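You operate a simulated robot arm through the tools that you are given. There is no shell and no other tool. Be economical: measure what you need, move in short steps, check, and stop when the job is done.

You are at the controls of a simulated robot arm. One attempt, no reset.

TASK
Put things in order on the long table. At the end: the teal pot stands where the white small bowl with a teal rim stood; the pink carton (marked "PEACH") stands on top of the blue ice pack; the cream jar (marked "SUN") from the long table stands where the pink carton stood; the green paper cup stands where the cream jar stood; the white small bowl with a teal rim stands where the green paper cup stood; whatever was shut is shut again. Leave all else as you found it, and nothing knocked over.

The check looks at the end state, three seconds after you hand in, the way a careful person would. Anything else that was tipped, shoved, dropped, spilled or broken makes it a failure.

THE ROBOT
A 7-joint arm with a two-finger parallel gripper, fixed in place. Base frame: the origin is at the foot of the arm, x ahead of it, y to its left, z up; the work surface is at about z = 760. Units: mm, degrees, N and s.
With the tool pointing down near the work surface it reaches from about 200 to 680 mm from the base axis. Its first joint turns from -66.0 to 66.0 degrees. Payload 2.4 kg.
Tool frame: the origin (TCP) lies between the finger pads and is the grasp point; the fingertips stand 30 mm ahead of it; z points along the fingers, y is the line along which they close. Largest opening 94 mm; finger width 28, thickness 10; the body of the gripper, 50 by 96 mm, starts 55 mm behind the TCP.
Orientation is that of the tool frame in the base frame, as a unit quaternion [w, x, y, z]. With the fingers straight down and closing along the base's y, the tool's x points along the base's -x, its y along +y and its z along -z.

THE INTERFACE
- The arm moves only by the tool jog_arm. Its argument "commands" is a list of rows, each a list of 7 numbers: the shift along the base's x, y, z in mm, then the turn, a rotation vector about the base's x, y, z in degrees, then the gripper command, from -1 (shut) to 1 (fully open), values between in proportion. In form: [[dx, dy, dz, rx, ry, rz, grip], ...]. A call has 1 to 12 rows; each row is the pose to reach, as a shift and turn from the pose commanded when the call began. Rows are played at 5 a second. More than 50 mm and 8.6 degrees between two rows, or a gripper value outside its range, and nothing of the call is played. A pose out of reach is approached as far as the arm can. The call stops where the force on the tool passes 40 N (or 10 N more than at its start, if that is more) or the arm is blocked; 0.2 s more then pass. Each finger travels about 153 mm/s and halts on what it meets, pressing with about 26 N; the grip force reading is that of the motor and also rises with nothing between the fingers. The clock runs only during rows and for 0.2 s after the last one: add rows that repeat a pose to give the fingers time. It gives the time, the measured TCP pose, the force on the tool (base axes), the opening and the grip force at its end, in the units of the frame above (readings bear some noise), with the torque about the TCP (base axes, N m) and any sound that the robot's microphone picked up, and new pictures: "pictures" is both (left out), scene, wrist or none.
- Cameras (640 x 400 px; columns grow to the right, rows downward): "scene" is fixed at [31.7, 453.6, 1443]; the picture's right is [-0.83, -0.56, 0.00], its down [-0.34, 0.49, -0.80] and it looks along [0.45, -0.66, -0.60] (base axes); focal length 330 px, centre (320, 200). "wrist" rides on the gripper at [76, 14, -103] in the tool frame; the picture's right is [-0.18, 0.98, 0.00], its down [-0.75, -0.14, -0.64] and it looks along [-0.63, -0.12, 0.77] (tool axes); focal length 243 px, centre (320, 200). There is no depth. A picture from a camera that has moved, and an enlarged one, comes with that camera's place and axes in the base frame and with its lens. The place of the scene camera against the robot may be out by one fixed shift of up to 18 mm in any direction.
- enlarge(camera, box): a new picture of the part [left, top, right, bottom] of that camera's present view, enlarged. The clock stands still meanwhile.
- hand_in(): hands the job in; it is judged then, once.

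Go step by step. Nothing tells you positions but the pictures and the camera data: compare them with the known pose of the tool, close in by small moves and look again before you grip or let go. The budget is 120 turns and 200 pictures, counting those below and the enlarged ones. Unless the task says otherwise, let go and move clear before handing in.

The tools are called after "Call:" as name(argument=value, ...) on one line, values as JSON. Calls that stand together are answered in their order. jog_arm: Moves the arm, as the interface text tells. Its arguments: {"type":"object","properties":{"commands":{"type":"array"},"pictures":{"type":"string","enum":["both","scene","wrist","none"]}},"required":["commands"]} The other tools are called the same way: enlarge (camera, box) takes an enlarged picture of a part of a camera's view; hand_in () hands the job in.

At the start:

```text
t: 0.0
position: [405.0, -70.8, 1088.1]
ee_rot: [0.0, 0.0, 1.0, 0.001]
contact_force: [0.3, 0.1, 0.2]
torque: [0.03, 0.0, -0.01]
finger_gap: 94.2
grip_force: 0.0
```

scene: 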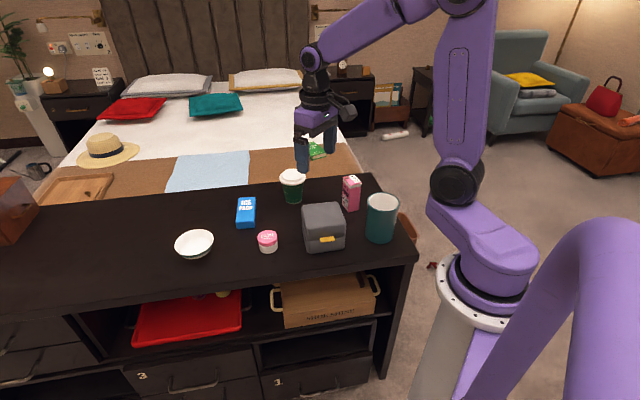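
wrist: 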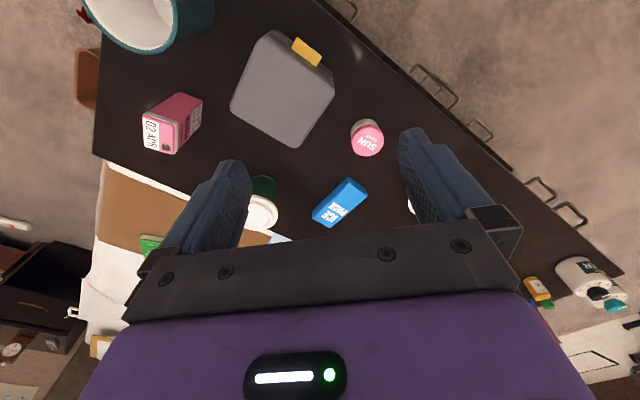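

The table holds the pot, carton, grey box, cup, jar, ice pack and bowl. The moves can run in a chain without a spare spot: carton, jar, cup, bowl, pot. I'll enlarge first to measure them.

Call:
enlarge(camera="scene", box=[160, 160, 420, 270])

Call:
enlarge(camera="wrist", box=[80, 0, 440, 250])

```text
2.46 times, centred on (290, 215) of scene
camera zoom: at [31.7, 453.6, 1443.0], right [-0.83, -0.56, 0.0], down [-0.34, 0.49, -0.8], along [0.45, -0.66, -0.6], focal length 813 px, centre (394, 163)
```

zoom: 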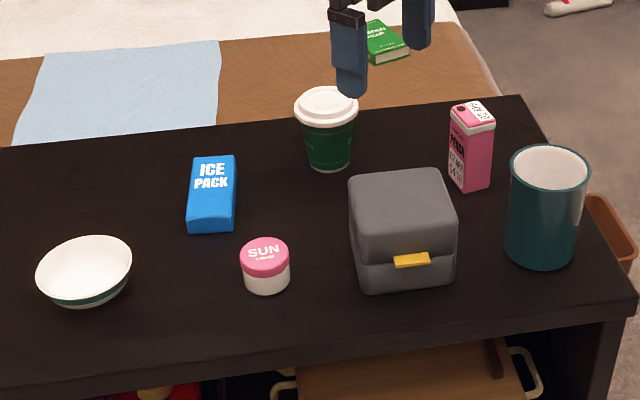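

```text
1.60 times, centred on (260, 125) of wrist
camera zoom: at [328.6, -57.3, 1190.4], right [0.18, 0.98, 0.0], down [0.75, -0.14, 0.64], along [0.63, -0.12, -0.77], focal length 388 px, centre (416, 320)
```

zoom: 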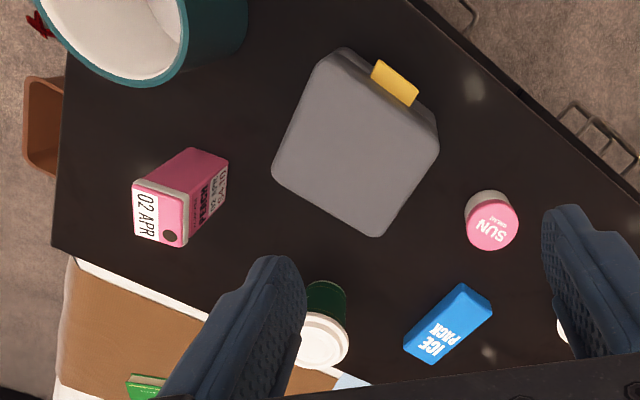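

The carton is at about (439,-327), rotated about -30°, and stands about 94 mm tall. I'll move above it with the fingers lined up on its short side.

Call:
jog_arm(commands=[[5, -37, -18, 0, 0, -5, 1], [10, -74, -36, 0, 0, -10, 1], [15, -111, -54, 0, 0, -15, 1], [20, -148, -72, 0, 0, -20, 1], [25, -185, -90, 0, 0, -25, 1], [30, -222, -108, 0, 0, -28, 1], [34, -256, -128, 0, 0, -30, 1], [34, -256, -128, 0, 0, -30, 1]])

```text
t: 1.8
position: [438.3, -325.5, 958.7]
ee_rot: [0.001, 0.259, 0.966, 0.0]
contact_force: [-0.2, -0.2, -0.2]
torque: [-0.02, -0.01, 0.0]
finger_gap: 94.1
grip_force: 0.0
camera wrist: at [378.5, -276.4, 1062.1], right [0.65, 0.76, 0.0], down [0.58, -0.5, 0.64], along [0.49, -0.42, -0.77], focal length 243 px, centre (320, 200)
```

scene: 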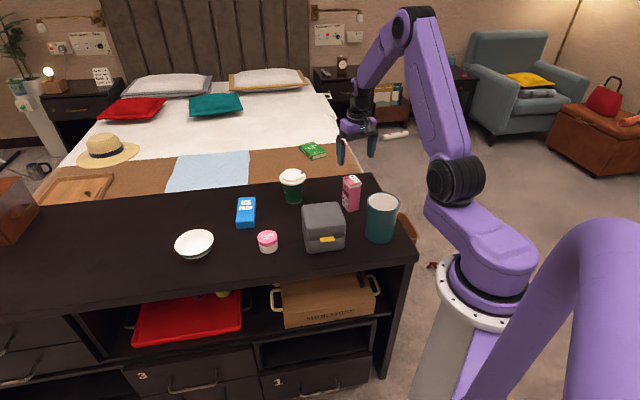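
wrist: 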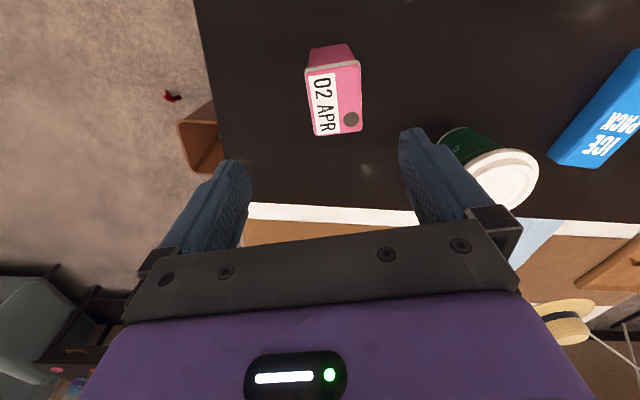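

The wrist view puts the carton near (438,-310). I'll correct sideways, descend partway and look.

Call:
jog_arm(commands=[[0, 15, 0, 0, 0, -3, 1], [0, 15, -45, 0, 0, -3, 1], [0, 15, -75, 0, 0, -3, 1], [0, 15, -75, 0, 0, -3, 1]])

```text
t: 2.8
position: [438.6, -309.8, 884.4]
ee_rot: [0.0, 0.284, 0.959, 0.0]
contact_force: [0.1, 0.7, 1.1]
torque: [-0.01, 0.03, 0.03]
finger_gap: 93.9
grip_force: 0.1
camera wrist: at [382.0, -258.1, 986.8], right [0.69, 0.72, 0.0], down [0.56, -0.53, 0.64], along [0.46, -0.44, -0.77], focal length 243 px, centre (320, 200)
```

scene: 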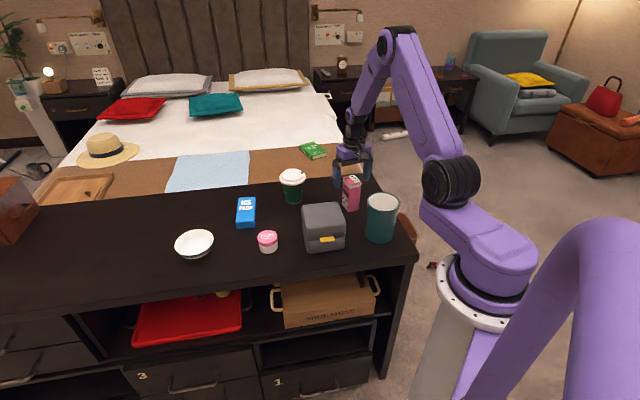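
wrist: 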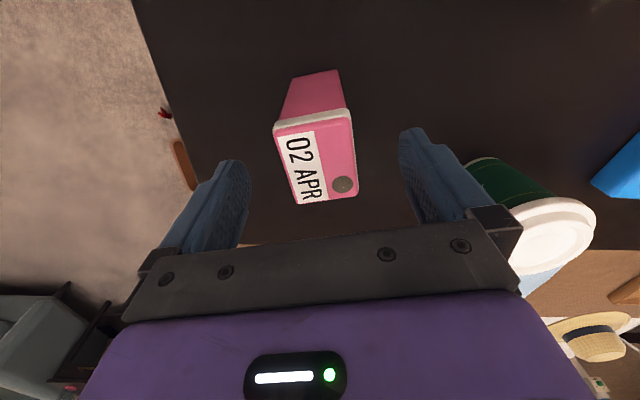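

The carton top is centred under the tool. I'll descend to z of about 815 and close.

Call:
jog_arm(commands=[[0, 0, -35, 0, 0, -2, 1], [0, 0, -69, 0, 0, -2, 1], [0, 0, -69, 0, 0, -2, 1], [0, 0, -69, 0, 0, -2, -1], [0, 0, -69, 0, 0, -2, -1], [0, 0, -69, 0, 0, -2, -1], [0, 0, -69, 0, 0, -2, -1]], pictures="wrist")

```text
t: 4.4
position: [441.2, -311.4, 816.2]
ee_rot: [0.002, 0.3, 0.954, 0.0]
contact_force: [6.8, 12.1, 36.9]
torque: [0.33, -0.05, 0.14]
finger_gap: 44.0
grip_force: 26.6
camera wrist: at [385.6, -257.3, 919.5], right [0.71, 0.7, 0.0], down [0.53, -0.55, 0.65], along [0.45, -0.46, -0.76], focal length 243 px, centre (320, 200)
```

wrist: 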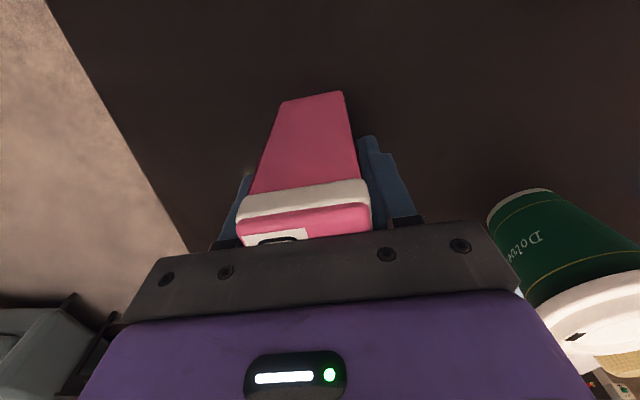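

The grip closed at 44 mm, but there is some upward force, so I'll lift slightly and check.

Call:
jog_arm(commands=[[0, 0, 3, 0, 0, 0, -1], [0, 0, 15, 0, 0, 0, -1], [0, 0, 15, 0, 0, 0, -1]], pictures="both")

```text
t: 5.2
position: [437.2, -311.5, 829.4]
ee_rot: [0.0, 0.301, 0.954, 0.0]
contact_force: [0.7, 0.5, -1.4]
torque: [0.02, -0.03, 0.0]
finger_gap: 44.3
grip_force: 26.1
camera wrist: at [383.6, -257.6, 932.7], right [0.72, 0.7, 0.0], down [0.54, -0.55, 0.64], along [0.45, -0.46, -0.77], focal length 243 px, centre (320, 200)
```

scene: 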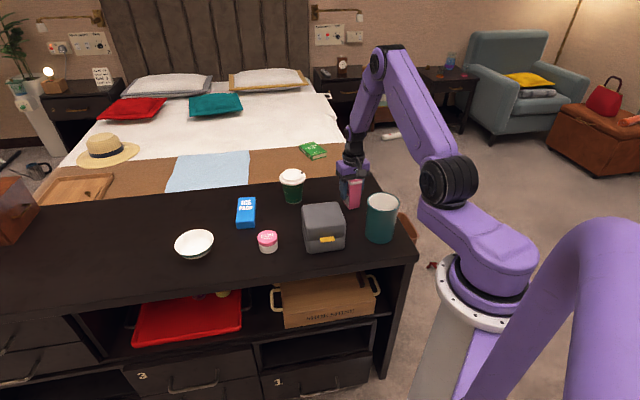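
wrist: 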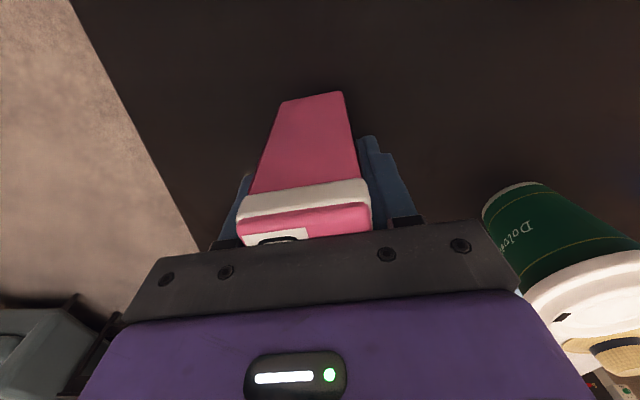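

The carton is held and the contact force is gone. I'll raise it and carry it toward the ice pack, then look.

Call:
jog_arm(commands=[[0, 0, 45, 0, 0, 0, -1], [0, 0, 90, 0, 0, 0, -1], [0, 0, 130, 0, 0, 0, -1], [30, 33, 130, 0, 0, -2, -1], [60, 66, 130, 0, 0, -4, -1], [90, 100, 130, 0, 0, -6, -1], [120, 133, 130, 0, 0, -8, -1], [150, 166, 130, 0, 0, -10, -1], [180, 200, 130, 0, 0, -10, -1], [212, 235, 130, 0, 0, -10, -1], [212, 235, 130, 0, 0, -10, -1]])

```text
t: 7.6
position: [651.9, -77.0, 961.5]
ee_rot: [0.0, 0.384, 0.923, 0.0]
contact_force: [-1.2, 0.0, -1.6]
torque: [0.0, 0.0, 0.0]
finger_gap: 44.2
grip_force: 25.8
camera wrist: at [607.9, -15.1, 1064.8], right [0.83, 0.56, 0.0], down [0.43, -0.63, 0.64], along [0.36, -0.53, -0.77], focal length 243 px, centre (320, 200)
```

scene: 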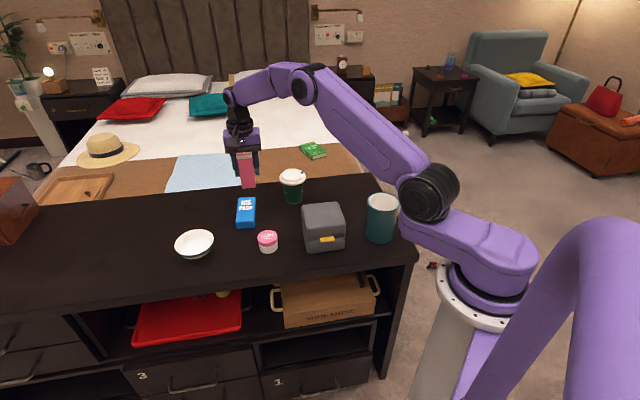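
wrist: 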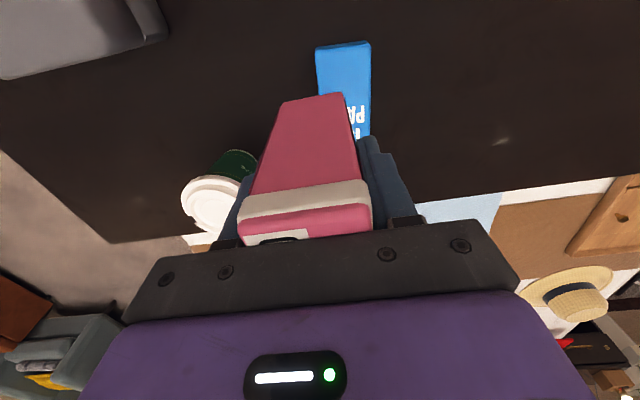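

The pack's near end is about (649,-34) and its axis runs at -48°. I'll move over to about (681,-70), lower to just above it and check.

Call:
jog_arm(commands=[[15, 3, 0, 0, 0, -2, -1], [30, 5, 0, 0, 0, -3, -1], [30, 5, -40, 0, 0, -3, -1], [30, 5, -80, 0, 0, -3, -1], [30, 5, -100, 0, 0, -3, -1], [30, 5, -100, 0, 0, -3, -1]])

Call:
enlarge(camera="scene", box=[190, 140, 310, 260])

```text
t: 9.0
position: [682.2, -73.2, 860.9]
ee_rot: [0.0, 0.407, 0.914, 0.0]
contact_force: [0.7, -0.8, -1.5]
torque: [-0.02, -0.01, 0.0]
finger_gap: 44.1
grip_force: 26.6
camera wrist: at [640.5, -6.5, 964.3], right [0.85, 0.52, 0.0], down [0.4, -0.65, 0.64], along [0.33, -0.55, -0.77], focal length 243 px, centre (320, 200)
```

scene: 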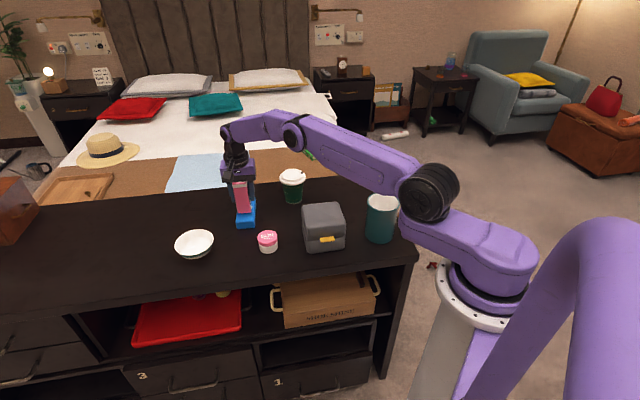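
wrist: 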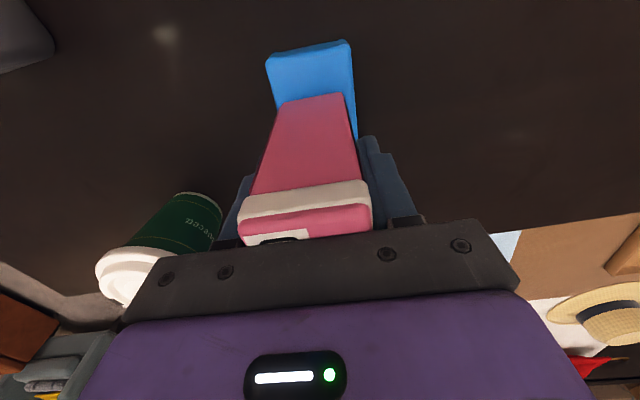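

```text
3.33 times, centred on (250, 200) of scene
camera zoom: at [31.8, 453.5, 1443.0], right [-0.83, -0.56, 0.0], down [-0.34, 0.49, -0.8], along [0.45, -0.66, -0.6], focal length 1101 px, centre (553, 200)
```

zoom: 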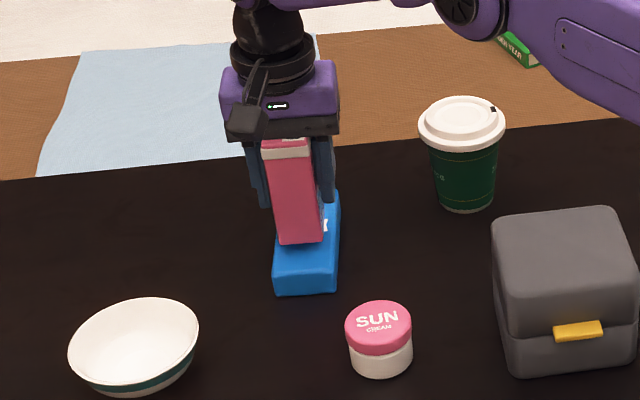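

The carton is centred across the pack. I'll lower it in small steps until it touches.

Call:
jog_arm(commands=[[5, -6, -8, 0, 0, 0, -1], [5, -6, -14, 0, 0, 0, -1], [5, -6, -17, 0, 0, 0, -1], [5, -6, -17, 0, 0, 0, -1]], pictures="wrist")

Call:
enlarge(camera="scene", box=[200, 160, 290, 250])

```text
t: 10.0
position: [685.7, -77.6, 846.8]
ee_rot: [0.002, 0.408, 0.913, 0.0]
contact_force: [-6.1, 0.3, 24.6]
torque: [-0.15, 0.46, 0.02]
finger_gap: 44.2
grip_force: 26.0
camera wrist: at [645.4, -12.1, 949.9], right [0.85, 0.52, 0.0], down [0.4, -0.65, 0.64], along [0.34, -0.55, -0.76], focal length 243 px, centre (320, 200)
```

wrist: 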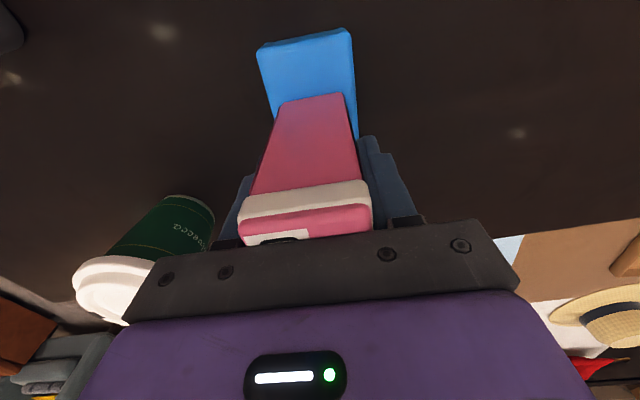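

```text
4.44 times, centred on (245, 205) of scene
camera zoom: at [31.0, 453.6, 1443.0], right [-0.83, -0.56, 0.0], down [-0.34, 0.49, -0.8], along [0.45, -0.66, -0.6], focal length 1468 px, centre (653, 178)
```

zoom: 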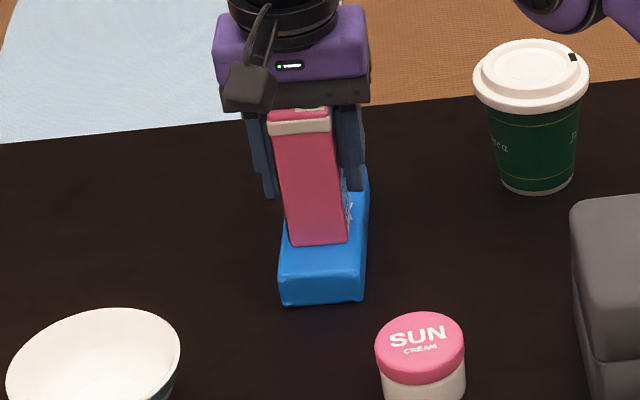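

It is in contact at z 847. I'll ease off 2 mm, open and lift straight up.

Call:
jog_arm(commands=[[0, 0, 2, 0, 0, 0, -1], [0, 0, 2, 0, 0, 0, -0.5], [0, 0, 2, 0, 0, 0, 0.2], [0, 0, 2, 0, 0, 0, 0.7], [0, 0, 2, 0, 0, 0, 0.7], [0, 0, 40, 0, 0, 0, 0.7], [0, 0, 80, 0, 0, 0, 0.7], [0, 0, 120, 0, 0, 0, 0.7], [0, 0, 120, 0, 0, 0, 1]], pictures="both")

```text
t: 12.0
position: [684.9, -75.3, 963.5]
ee_rot: [0.0, 0.407, 0.913, 0.001]
contact_force: [-0.5, -0.3, -0.2]
torque: [-0.01, -0.01, 0.0]
finger_gap: 94.0
grip_force: 0.1
camera wrist: at [645.2, -10.3, 1067.3], right [0.85, 0.52, 0.0], down [0.4, -0.65, 0.64], along [0.33, -0.55, -0.77], focal length 243 px, centre (320, 200)
```

scene: 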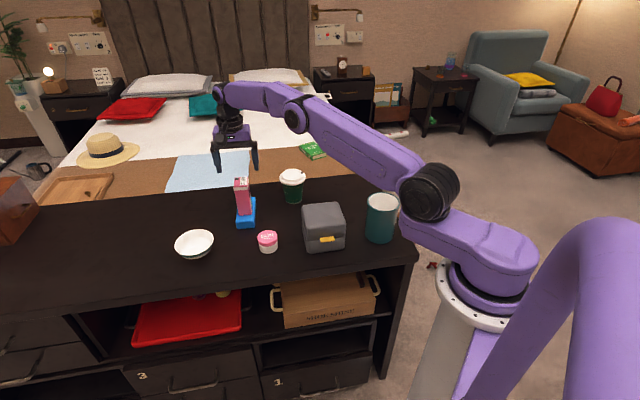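
wrist: 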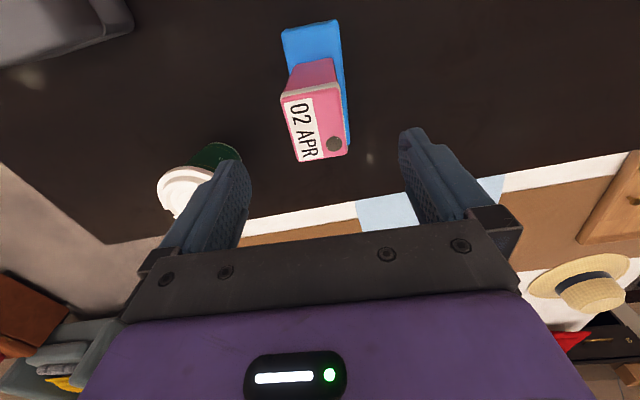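

The carton stands on the pack. Next is the jar near (527,-14), so I'll move above it with yaw about 0.

Call:
jog_arm(commands=[[-20, 8, 0, 0, 0, 7, 1], [-45, 16, 0, 0, 0, 14, 1], [-70, 25, 0, 0, 0, 21, 1], [-95, 35, 0, 0, 0, 28, 1], [-115, 44, 0, 0, 0, 35, 1], [-135, 52, 0, 0, 0, 42, 1], [-158, 61, -35, 0, 0, 48, 1], [-158, 61, -65, 0, 0, 48, 1], [-158, 61, -65, 0, 0, 48, 1]])

```text
t: 14.0
position: [528.8, -15.8, 900.3]
ee_rot: [0.001, 0.0, 1.0, 0.001]
contact_force: [-0.7, 0.2, -0.6]
torque: [0.04, -0.03, -0.04]
finger_gap: 94.1
grip_force: 0.0
camera wrist: at [452.7, -1.7, 1002.8], right [0.18, 0.98, 0.0], down [0.75, -0.14, 0.64], along [0.63, -0.12, -0.77], focal length 243 px, centre (320, 200)
```

scene: 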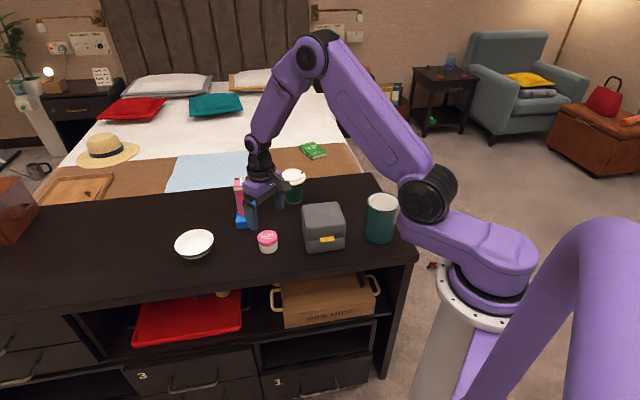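
wrist: 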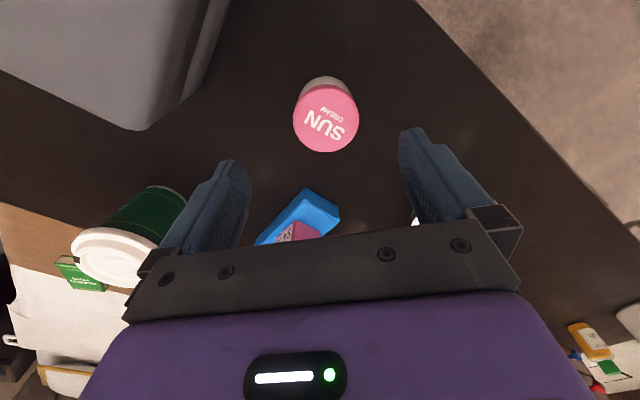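

The jar is within about 4 mm of the tool axis. I'll correct, descend to z 797 and close.

Call:
jog_arm(commands=[[1, 4, -40, 0, 0, 0, 1], [1, 4, -80, 0, 0, 0, 1], [1, 4, -102, 0, 0, 0, 1], [1, 4, -102, 0, 0, 0, 1], [1, 4, -102, 0, 0, 0, -1], [1, 4, -102, 0, 0, 0, -1], [1, 4, -102, 0, 0, 0, -1]], pictures="wrist")

```text
t: 15.6
position: [527.6, -12.4, 795.6]
ee_rot: [0.0, 0.0, 1.0, 0.0]
contact_force: [0.6, 0.7, -0.3]
torque: [0.0, 0.03, 0.01]
finger_gap: 57.6
grip_force: 26.2
camera wrist: at [451.8, 1.6, 899.2], right [0.18, 0.98, 0.0], down [0.75, -0.14, 0.64], along [0.63, -0.12, -0.77], focal length 243 px, centre (320, 200)
```

wrist: 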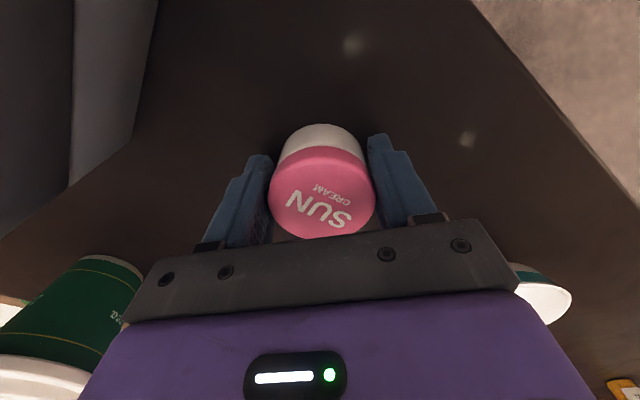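

The jar is gripped at 57.6 mm. I'll lift it and carry it over to the carton's old spot.

Call:
jog_arm(commands=[[0, 0, 50, 0, 0, 0, -1], [0, 0, 100, 0, 0, 0, -1], [0, 0, 150, 0, 0, 0, -1], [-13, -43, 160, 0, 0, -5, -1], [-26, -86, 160, 0, 0, -10, -1], [-39, -130, 160, 0, 0, -15, -1], [-52, -174, 160, 0, 0, -20, -1], [-65, -218, 160, 0, 0, -25, -1], [-78, -260, 160, 0, 0, -30, -1], [-89, -298, 160, 0, 0, -35, -1], [-89, -298, 115, 0, 0, -35, -1], [-89, -298, 115, 0, 0, -35, -1]])

```text
t: 18.2
position: [441.9, -309.3, 910.8]
ee_rot: [-0.001, 0.302, 0.953, 0.0]
contact_force: [-0.4, 0.3, 0.5]
torque: [-0.01, 0.01, 0.0]
finger_gap: 0.0
grip_force: 26.2
camera wrist: at [387.8, -255.3, 1015.2], right [0.72, 0.7, 0.0], down [0.54, -0.55, 0.64], along [0.45, -0.46, -0.77], focal length 243 px, centre (320, 200)
```

scene: 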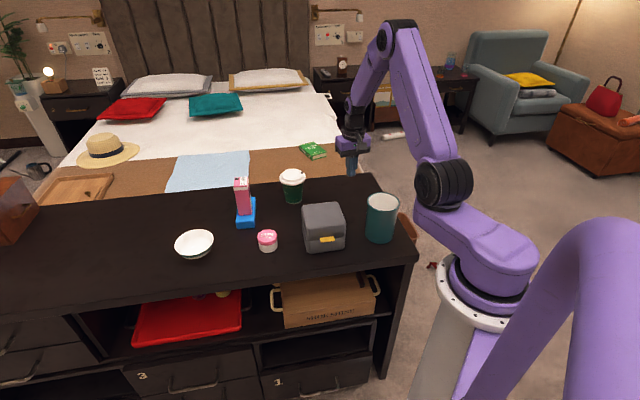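
wrist: 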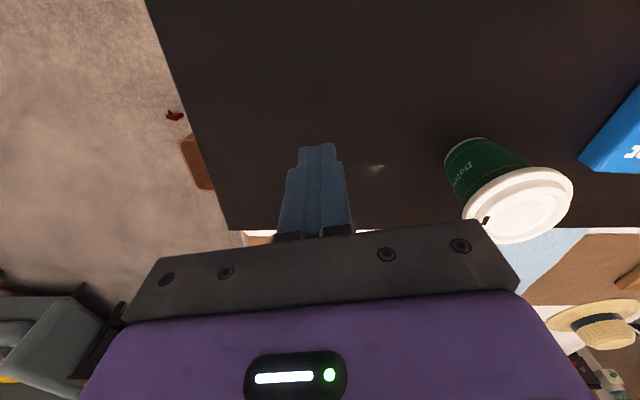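

The jar slipped out and seems to be still standing at its spot. I'll go back and look closely.

Call:
jog_arm(commands=[[0, 0, 45, 0, 0, 5, 1], [11, 38, 45, 0, 0, 5, 1], [24, 80, 45, 0, 0, 10, 1], [37, 124, 45, 0, 0, 15, 1], [50, 168, 45, 0, 0, 20, 1], [63, 212, 45, 0, 0, 25, 1], [76, 255, 45, 0, 0, 30, 1], [88, 298, 45, 0, 0, 35, 1], [88, 298, 0, 0, 0, 35, 1], [88, 298, -20, 0, 0, 35, 1], [88, 298, -20, 0, 0, 35, 1]])

Call:
enlarge(camera="scene", box=[160, 160, 420, 270])

```text
t: 20.6
position: [527.3, -11.7, 889.4]
ee_rot: [0.0, 0.001, 1.0, 0.0]
contact_force: [0.4, -0.2, 0.1]
torque: [0.0, 0.04, -0.02]
finger_gap: 93.8
grip_force: 0.0
camera wrist: at [451.3, 2.5, 992.9], right [0.18, 0.98, 0.0], down [0.75, -0.14, 0.64], along [0.63, -0.12, -0.77], focal length 243 px, centre (320, 200)
```

scene: 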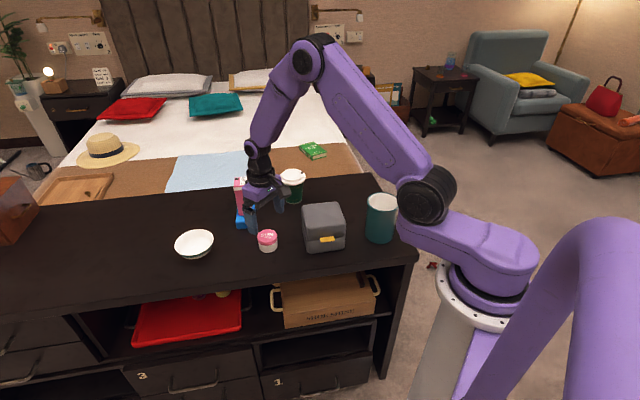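
wrist: 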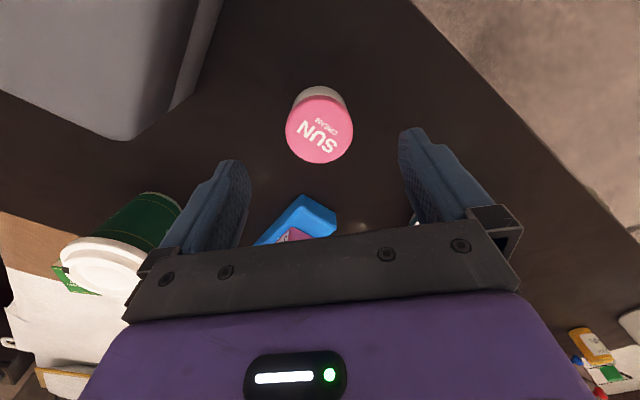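

```text
2.46 times, centred on (290, 215) of scene
camera zoom: at [31.7, 453.6, 1443.0], right [-0.83, -0.56, 0.0], down [-0.34, 0.49, -0.8], along [0.45, -0.66, -0.6], focal length 813 px, centre (394, 163)
```

zoom: 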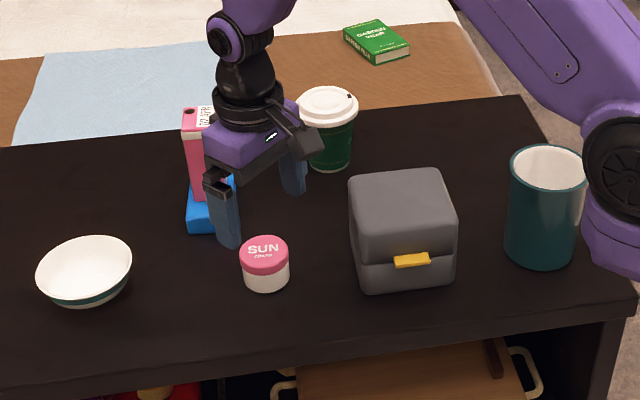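

The jar still stands at its place. I'll regrip about 4 mm further out and slightly lower, then lift slowly.

Call:
jog_arm(commands=[[4, 0, -40, 0, 0, 0, 1], [4, 0, -80, 0, 0, 0, 1], [4, 0, -96, 0, 0, 0, 1], [4, 0, -96, 0, 0, 0, 1], [4, 0, -96, 0, 0, 0, -1], [4, 0, -96, 0, 0, 0, -1], [4, 0, -96, 0, 0, 0, -1], [4, 0, -96, 0, 0, 0, -1], [4, 0, -95, 0, 0, 0, -1], [4, 0, -93, 0, 0, 0, -1], [4, 0, -90, 0, 0, 0, -1], [4, 0, -86, 0, 0, 0, -1]], pictures="wrist")

Call:
enlarge(camera="scene", box=[220, 200, 320, 270])

```text
t: 23.2
position: [532.4, -14.0, 805.0]
ee_rot: [0.0, 0.0, 1.0, 0.0]
contact_force: [0.6, -0.1, -1.4]
torque: [-0.01, -0.01, 0.04]
finger_gap: 56.8
grip_force: 25.8
camera wrist: at [455.7, 0.4, 908.1], right [0.18, 0.98, 0.0], down [0.75, -0.14, 0.64], along [0.63, -0.12, -0.77], focal length 243 px, centre (320, 200)
```

wrist: 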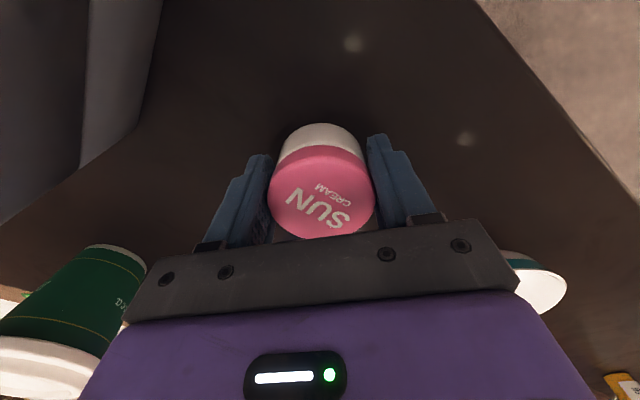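

```text
5.71 times, centred on (270, 235) of scene
camera zoom: at [31.7, 453.6, 1443.0], right [-0.83, -0.56, 0.0], down [-0.34, 0.49, -0.8], along [0.45, -0.66, -0.6], focal length 1887 px, centre (606, 0)
```

zoom: 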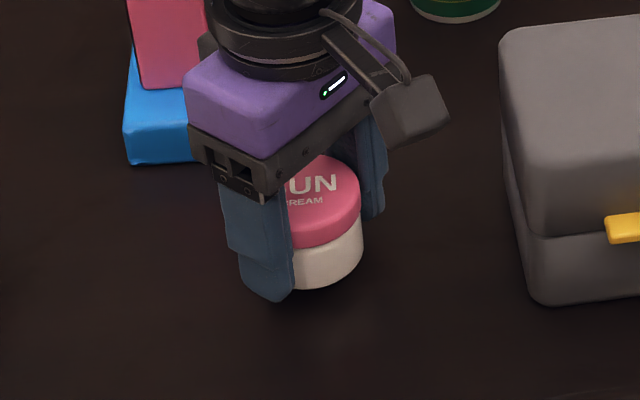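

The jar is lifted and steady this time. I'll continue raising it more gently.

Call:
jog_arm(commands=[[0, 0, 6, 0, 0, 0, -1], [0, 0, 14, 0, 0, 0, -1], [0, 0, 26, 0, 0, 0, -1], [0, 0, 41, 0, 0, 0, -1], [0, 0, 58, 0, 0, 0, -1], [0, 0, 76, 0, 0, 0, -1], [0, 0, 94, 0, 0, 0, -1], [0, 0, 112, 0, 0, 0, -1], [0, 0, 128, 0, 0, 0, -1], [0, 0, 138, 0, 0, 0, -1], [0, 0, 143, 0, 0, 0, -1]], pictures="wrist")

```text
t: 25.6
position: [532.0, -12.9, 947.8]
ee_rot: [-0.001, -0.001, 1.0, 0.0]
contact_force: [-0.8, -0.2, -1.3]
torque: [0.0, 0.02, 0.01]
finger_gap: 56.7
grip_force: 26.5
camera wrist: at [455.3, 1.0, 1051.3], right [0.18, 0.98, 0.0], down [0.75, -0.14, 0.64], along [0.63, -0.12, -0.77], focal length 243 px, centre (320, 200)
```

wrist: 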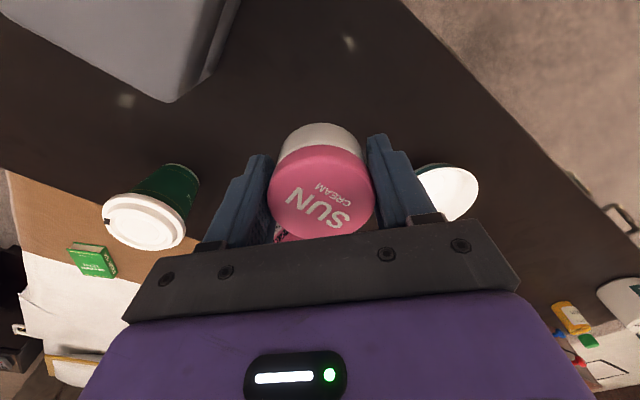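

The jar is held well. I'll carry it smoothly over to the carton's old spot.

Call:
jog_arm(commands=[[-4, -12, 0, 0, 0, -2, -1], [-12, -38, 0, 0, 0, -5, -1], [-22, -70, 0, 0, 0, -9, -1], [-32, -104, 0, 0, 0, -13, -1], [-43, -138, 0, 0, 0, -17, -1], [-54, -172, 0, 0, 0, -21, -1], [-65, -206, 0, 0, 0, -25, -1], [-75, -240, 0, 0, 0, -29, -1], [-84, -268, 0, 0, 0, -32, -1], [-90, -288, 0, 0, 0, -34, -1], [-93, -297, 0, 0, 0, -35, -1], [-93, -297, 0, 0, 0, -35, -1]])

```text
t: 28.2
position: [440.0, -310.0, 945.6]
ee_rot: [0.0, 0.302, 0.953, 0.0]
contact_force: [-0.1, 0.6, -0.8]
torque: [0.03, 0.0, 0.02]
finger_gap: 56.6
grip_force: 26.1
camera wrist: at [385.2, -254.8, 1050.2], right [0.72, 0.7, 0.0], down [0.54, -0.55, 0.64], along [0.45, -0.46, -0.77], focal length 243 px, centre (320, 200)
```

scene: 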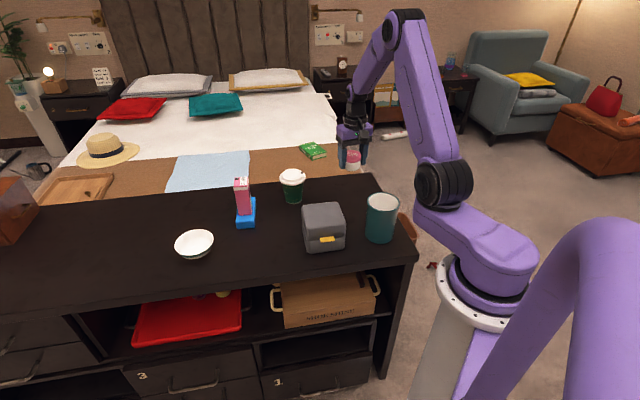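
wrist: 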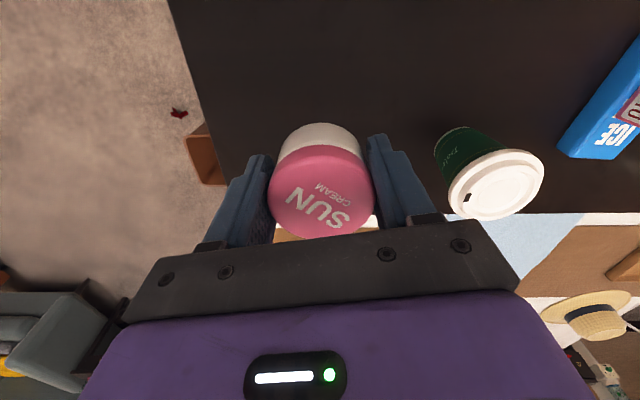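

I'm over the spot now. I'll lower it gently to z of about 794.

Call:
jog_arm(commands=[[0, 0, -8, 0, 0, 0, -1], [0, 0, -24, 0, 0, 0, -1], [0, 0, -44, 0, 0, 0, -1], [0, 0, -66, 0, 0, 0, -1], [0, 0, -88, 0, 0, 0, -1], [0, 0, -110, 0, 0, 0, -1], [0, 0, -128, 0, 0, 0, -1], [0, 0, -140, 0, 0, 0, -1], [0, 0, -147, 0, 0, 0, -1], [0, 0, -151, 0, 0, 0, -1], [0, 0, -151, 0, 0, 0, -1]], pictures="wrist")

Call:
enlarge(camera="scene", box=[300, 150, 420, 250])

```text
t: 30.6
position: [438.6, -308.3, 796.3]
ee_rot: [0.0, 0.301, 0.954, 0.0]
contact_force: [0.1, -0.3, -1.1]
torque: [-0.01, 0.0, -0.01]
finger_gap: 56.4
grip_force: 25.9
camera wrist: at [384.8, -254.5, 900.2], right [0.71, 0.7, 0.0], down [0.54, -0.55, 0.64], along [0.45, -0.46, -0.77], focal length 243 px, centre (320, 200)
```

wrist: 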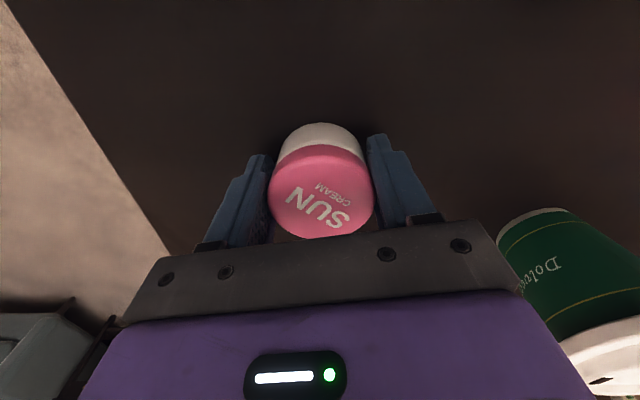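

```text
4.00 times, centred on (360, 200) of scene
camera zoom: at [31.7, 453.5, 1443.0], right [-0.83, -0.56, 0.0], down [-0.34, 0.49, -0.8], along [0.45, -0.66, -0.6], focal length 1321 px, centre (160, 200)
```

zoom: 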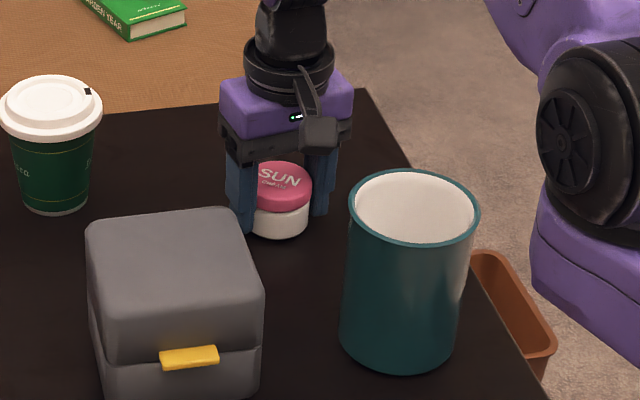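

It is not touching yet because the weight is still on the gripper. I'll lower it a few mm more.

Call:
jog_arm(commands=[[0, 0, -1, 0, 0, 0, -1], [0, 0, -2, 0, 0, 0, -1], [0, 0, -3, 0, 0, 0, -1], [0, 0, -3, 0, 0, 0, -1]], pictures="none")

```text
t: 31.6
position: [439.7, -310.4, 795.4]
ee_rot: [0.001, 0.301, 0.954, 0.0]
contact_force: [0.9, 4.6, 17.8]
torque: [-0.02, -0.15, 0.08]
finger_gap: 56.3
grip_force: 25.8
```

Contact is made. I'll ease off, open and rise.

Call:
jog_arm(commands=[[0, 0, 1.5, 0, 0, 0, -1], [0, 0, 1.5, 0, 0, 0, 0.3], [0, 0, 1.5, 0, 0, 0, 0.6], [0, 0, 1.5, 0, 0, 0, 1], [0, 0, 1.5, 0, 0, 0, 1], [0, 0, 20, 0, 0, 0, 1], [0, 0, 60, 0, 0, 0, 1], [0, 0, 105, 0, 0, 0, 1], [0, 0, 155, 0, 0, 0, 1], [0, 0, 155, 0, 0, 0, 1]])

```text
t: 33.8
position: [439.5, -307.2, 947.7]
ee_rot: [-0.001, 0.3, 0.954, -0.001]
contact_force: [-0.1, -0.4, -0.3]
torque: [-0.04, -0.01, 0.0]
finger_gap: 94.0
grip_force: 0.1
camera wrist: at [385.2, -253.3, 1051.9], right [0.71, 0.7, 0.0], down [0.54, -0.55, 0.64], along [0.45, -0.46, -0.77], focal length 243 px, centre (320, 200)
```

scene: 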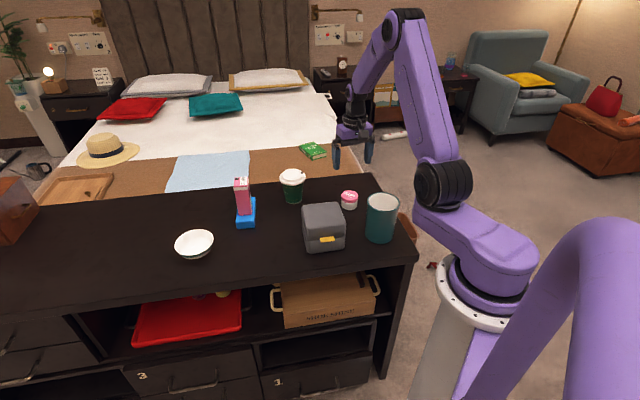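
wrist: 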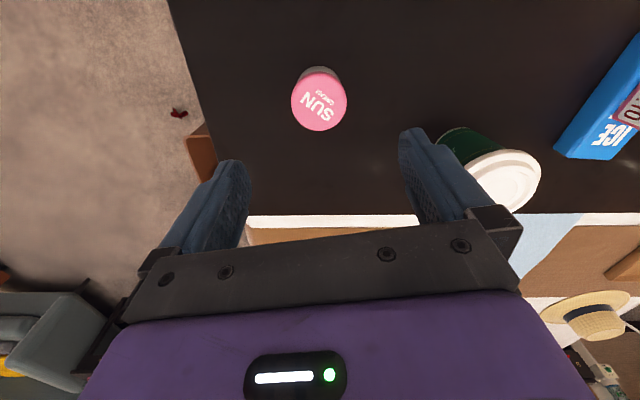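

The jar is placed. The cup is next, near (605,-220), and I'll move above it.

Call:
jog_arm(commands=[[30, 16, 10, 0, 0, 3, 1], [62, 34, 20, 0, 0, 6, 1], [95, 52, 20, 0, 0, 9, 1], [128, 70, 20, 0, 0, 12, 1], [160, 88, 20, 0, 0, 15, 1], [160, 88, 20, 0, 0, 15, 1]], pictures="wrist")

```text
t: 35.2
position: [599.6, -219.9, 967.2]
ee_rot: [0.0, 0.174, 0.985, 0.0]
contact_force: [0.6, -0.5, 0.2]
torque: [-0.01, 0.01, 0.0]
finger_gap: 94.0
grip_force: 0.0
camera wrist: at [532.6, -181.3, 1071.1], right [0.51, 0.86, 0.0], down [0.66, -0.39, 0.64], along [0.55, -0.33, -0.77], focal length 243 px, centre (320, 200)
```

wrist: 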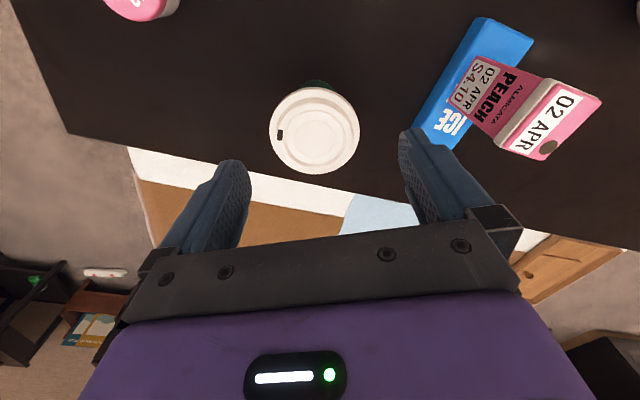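

The cup is near (610,-232), and its lid is about 84 mm across. I'll centre over it and come down partway to verify.

Call:
jog_arm(commands=[[10, -12, 0, 0, 0, 0, 1], [10, -12, -25, 0, 0, 0, 1], [10, -12, -52, 0, 0, 0, 1], [10, -12, -52, 0, 0, 0, 1]])

Call:
enlarge(camera="scene", box=[240, 130, 340, 230])

```text
t: 36.2
position: [611.1, -232.9, 916.4]
ee_rot: [-0.001, 0.174, 0.985, 0.0]
contact_force: [0.4, -0.1, -0.5]
torque: [-0.03, 0.04, 0.0]
finger_gap: 93.9
grip_force: 0.0
camera wrist: at [543.8, -195.1, 1019.7], right [0.51, 0.86, 0.0], down [0.66, -0.39, 0.64], along [0.55, -0.33, -0.77], focal length 243 px, centre (320, 200)
```

scene: 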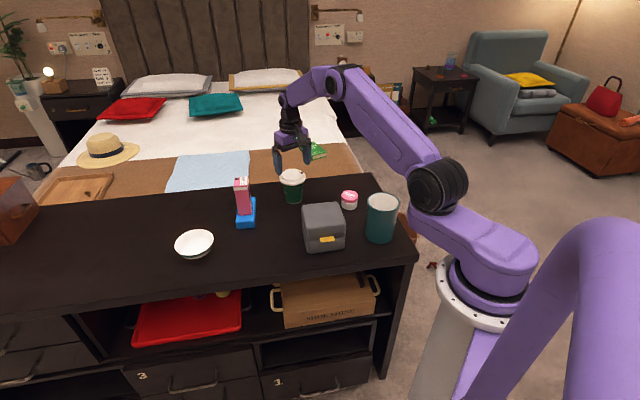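
wrist: 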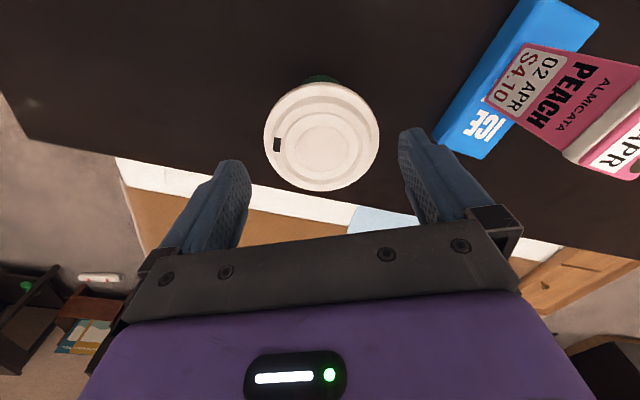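

```text
4.00 times, centred on (290, 180) of scene
camera zoom: at [31.7, 453.6, 1443.0], right [-0.83, -0.56, 0.0], down [-0.34, 0.49, -0.8], along [0.45, -0.66, -0.6], focal length 1321 px, centre (440, 280)
```

zoom: 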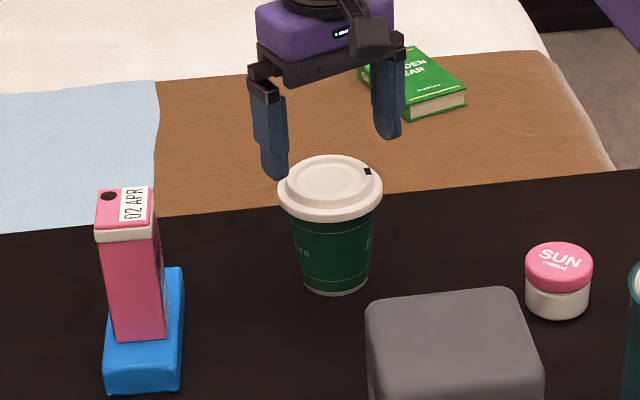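

The tool is centred over the lid with about 5 mm spare per side. I'll descend slowly, watching the force.

Call:
jog_arm(commands=[[0, 0, -20, 0, 0, 0, 1], [0, 0, -35, 0, 0, 0, 1], [0, 0, -45, 0, 0, 0, 1], [0, 0, -55, 0, 0, 0, 1], [0, 0, -55, 0, 0, 0, 1]], pictures="wrist")

Call:
enlarge(camera="scene", box=[240, 130, 340, 230])

```text
t: 37.4
position: [610.5, -233.4, 862.2]
ee_rot: [0.0, 0.175, 0.985, 0.0]
contact_force: [0.8, 0.1, 0.2]
torque: [-0.01, 0.03, 0.01]
finger_gap: 94.2
grip_force: 0.1
camera wrist: at [542.6, -194.8, 965.2], right [0.51, 0.86, 0.0], down [0.66, -0.39, 0.64], along [0.55, -0.33, -0.77], focal length 243 px, centre (320, 200)
```

wrist: 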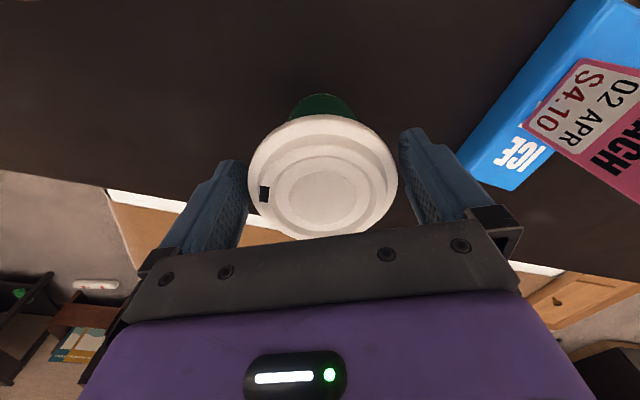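

```text
4.00 times, centred on (290, 180) of scene
camera zoom: at [31.7, 453.6, 1443.0], right [-0.83, -0.56, 0.0], down [-0.34, 0.49, -0.8], along [0.45, -0.66, -0.6], focal length 1321 px, centre (440, 280)
```

zoom: 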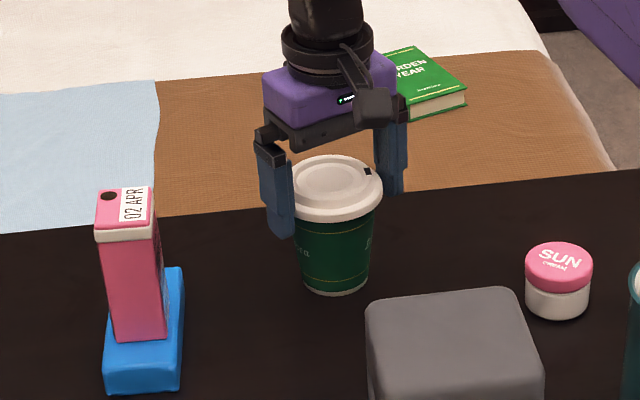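

The lid sits between the fingers with clearance. I'll descend to z 822 and close.

Call:
jog_arm(commands=[[0, 0, -15, 0, 0, 0, 1], [0, 0, -30, 0, 0, 0, 1], [0, 0, -39, 0, 0, 0, 1], [0, 0, -39, 0, 0, 0, 1], [0, 0, -39, 0, 0, 0, 0.5], [0, 0, -39, 0, 0, 0, -1], [0, 0, -39, 0, 0, 0, -1], [0, 0, -39, 0, 0, 0, -1]], pictures="wrist")

Call:
enlarge(camera="scene", box=[240, 130, 340, 230])

```text
t: 39.2
position: [609.1, -233.9, 823.1]
ee_rot: [0.0, 0.173, 0.985, 0.0]
contact_force: [0.4, -0.6, -0.4]
torque: [-0.02, -0.02, -0.01]
finger_gap: 87.6
grip_force: 26.3
camera wrist: at [542.1, -195.1, 926.2], right [0.51, 0.86, 0.0], down [0.66, -0.39, 0.64], along [0.55, -0.33, -0.77], focal length 243 px, centre (320, 200)
```

wrist: 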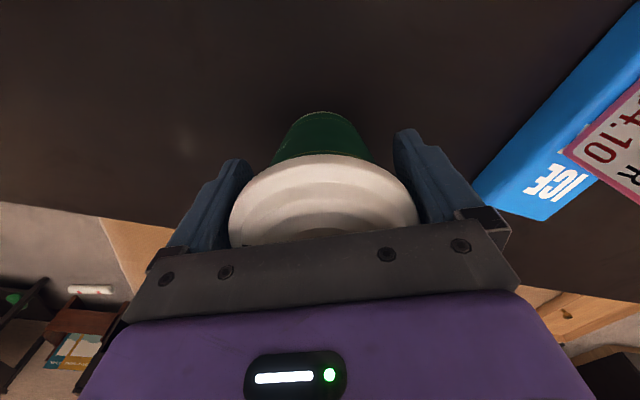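

```text
4.00 times, centred on (290, 180) of scene
camera zoom: at [31.7, 453.6, 1443.0], right [-0.83, -0.56, 0.0], down [-0.34, 0.49, -0.8], along [0.45, -0.66, -0.6], focal length 1321 px, centre (440, 280)
```

zoom: 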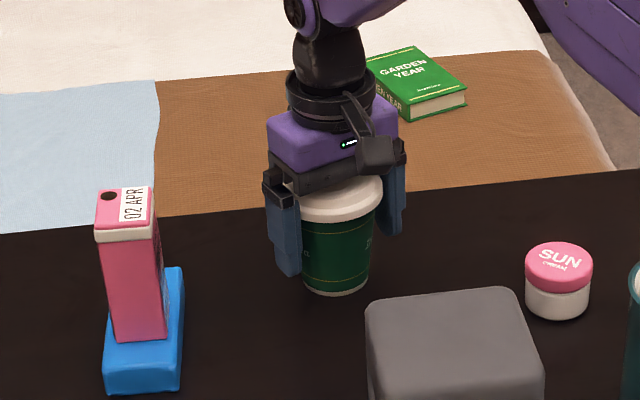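

It is gripped on the lid rim at 87.6 mm. I'll lift slowly and check that the cup comes along.

Call:
jog_arm(commands=[[0, 0, 1, 0, 0, 0, -1], [0, 0, 3, 0, 0, 0, -1], [0, 0, 6, 0, 0, 0, -1], [0, 0, 10, 0, 0, 0, -1], [0, 0, 15, 0, 0, 0, -1], [0, 0, 15, 0, 0, 0, -1]], pictures="none")

Call:
enlarge(camera="scene", box=[240, 130, 340, 230])

```text
t: 40.6
position: [609.5, -235.7, 838.0]
ee_rot: [0.001, 0.174, 0.985, -0.001]
contact_force: [0.2, -0.3, 0.1]
torque: [-0.02, -0.03, 0.01]
finger_gap: 87.5
grip_force: 26.1
```

```text
4.00 times, centred on (290, 180) of scene
camera zoom: at [31.7, 453.6, 1443.0], right [-0.83, -0.56, 0.0], down [-0.34, 0.49, -0.8], along [0.45, -0.66, -0.6], focal length 1321 px, centre (440, 280)
```

zoom: 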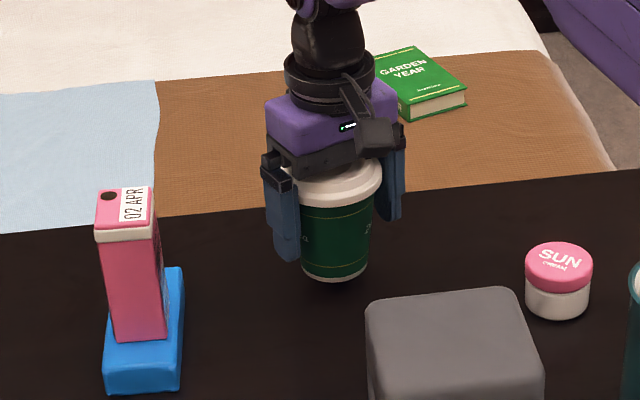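

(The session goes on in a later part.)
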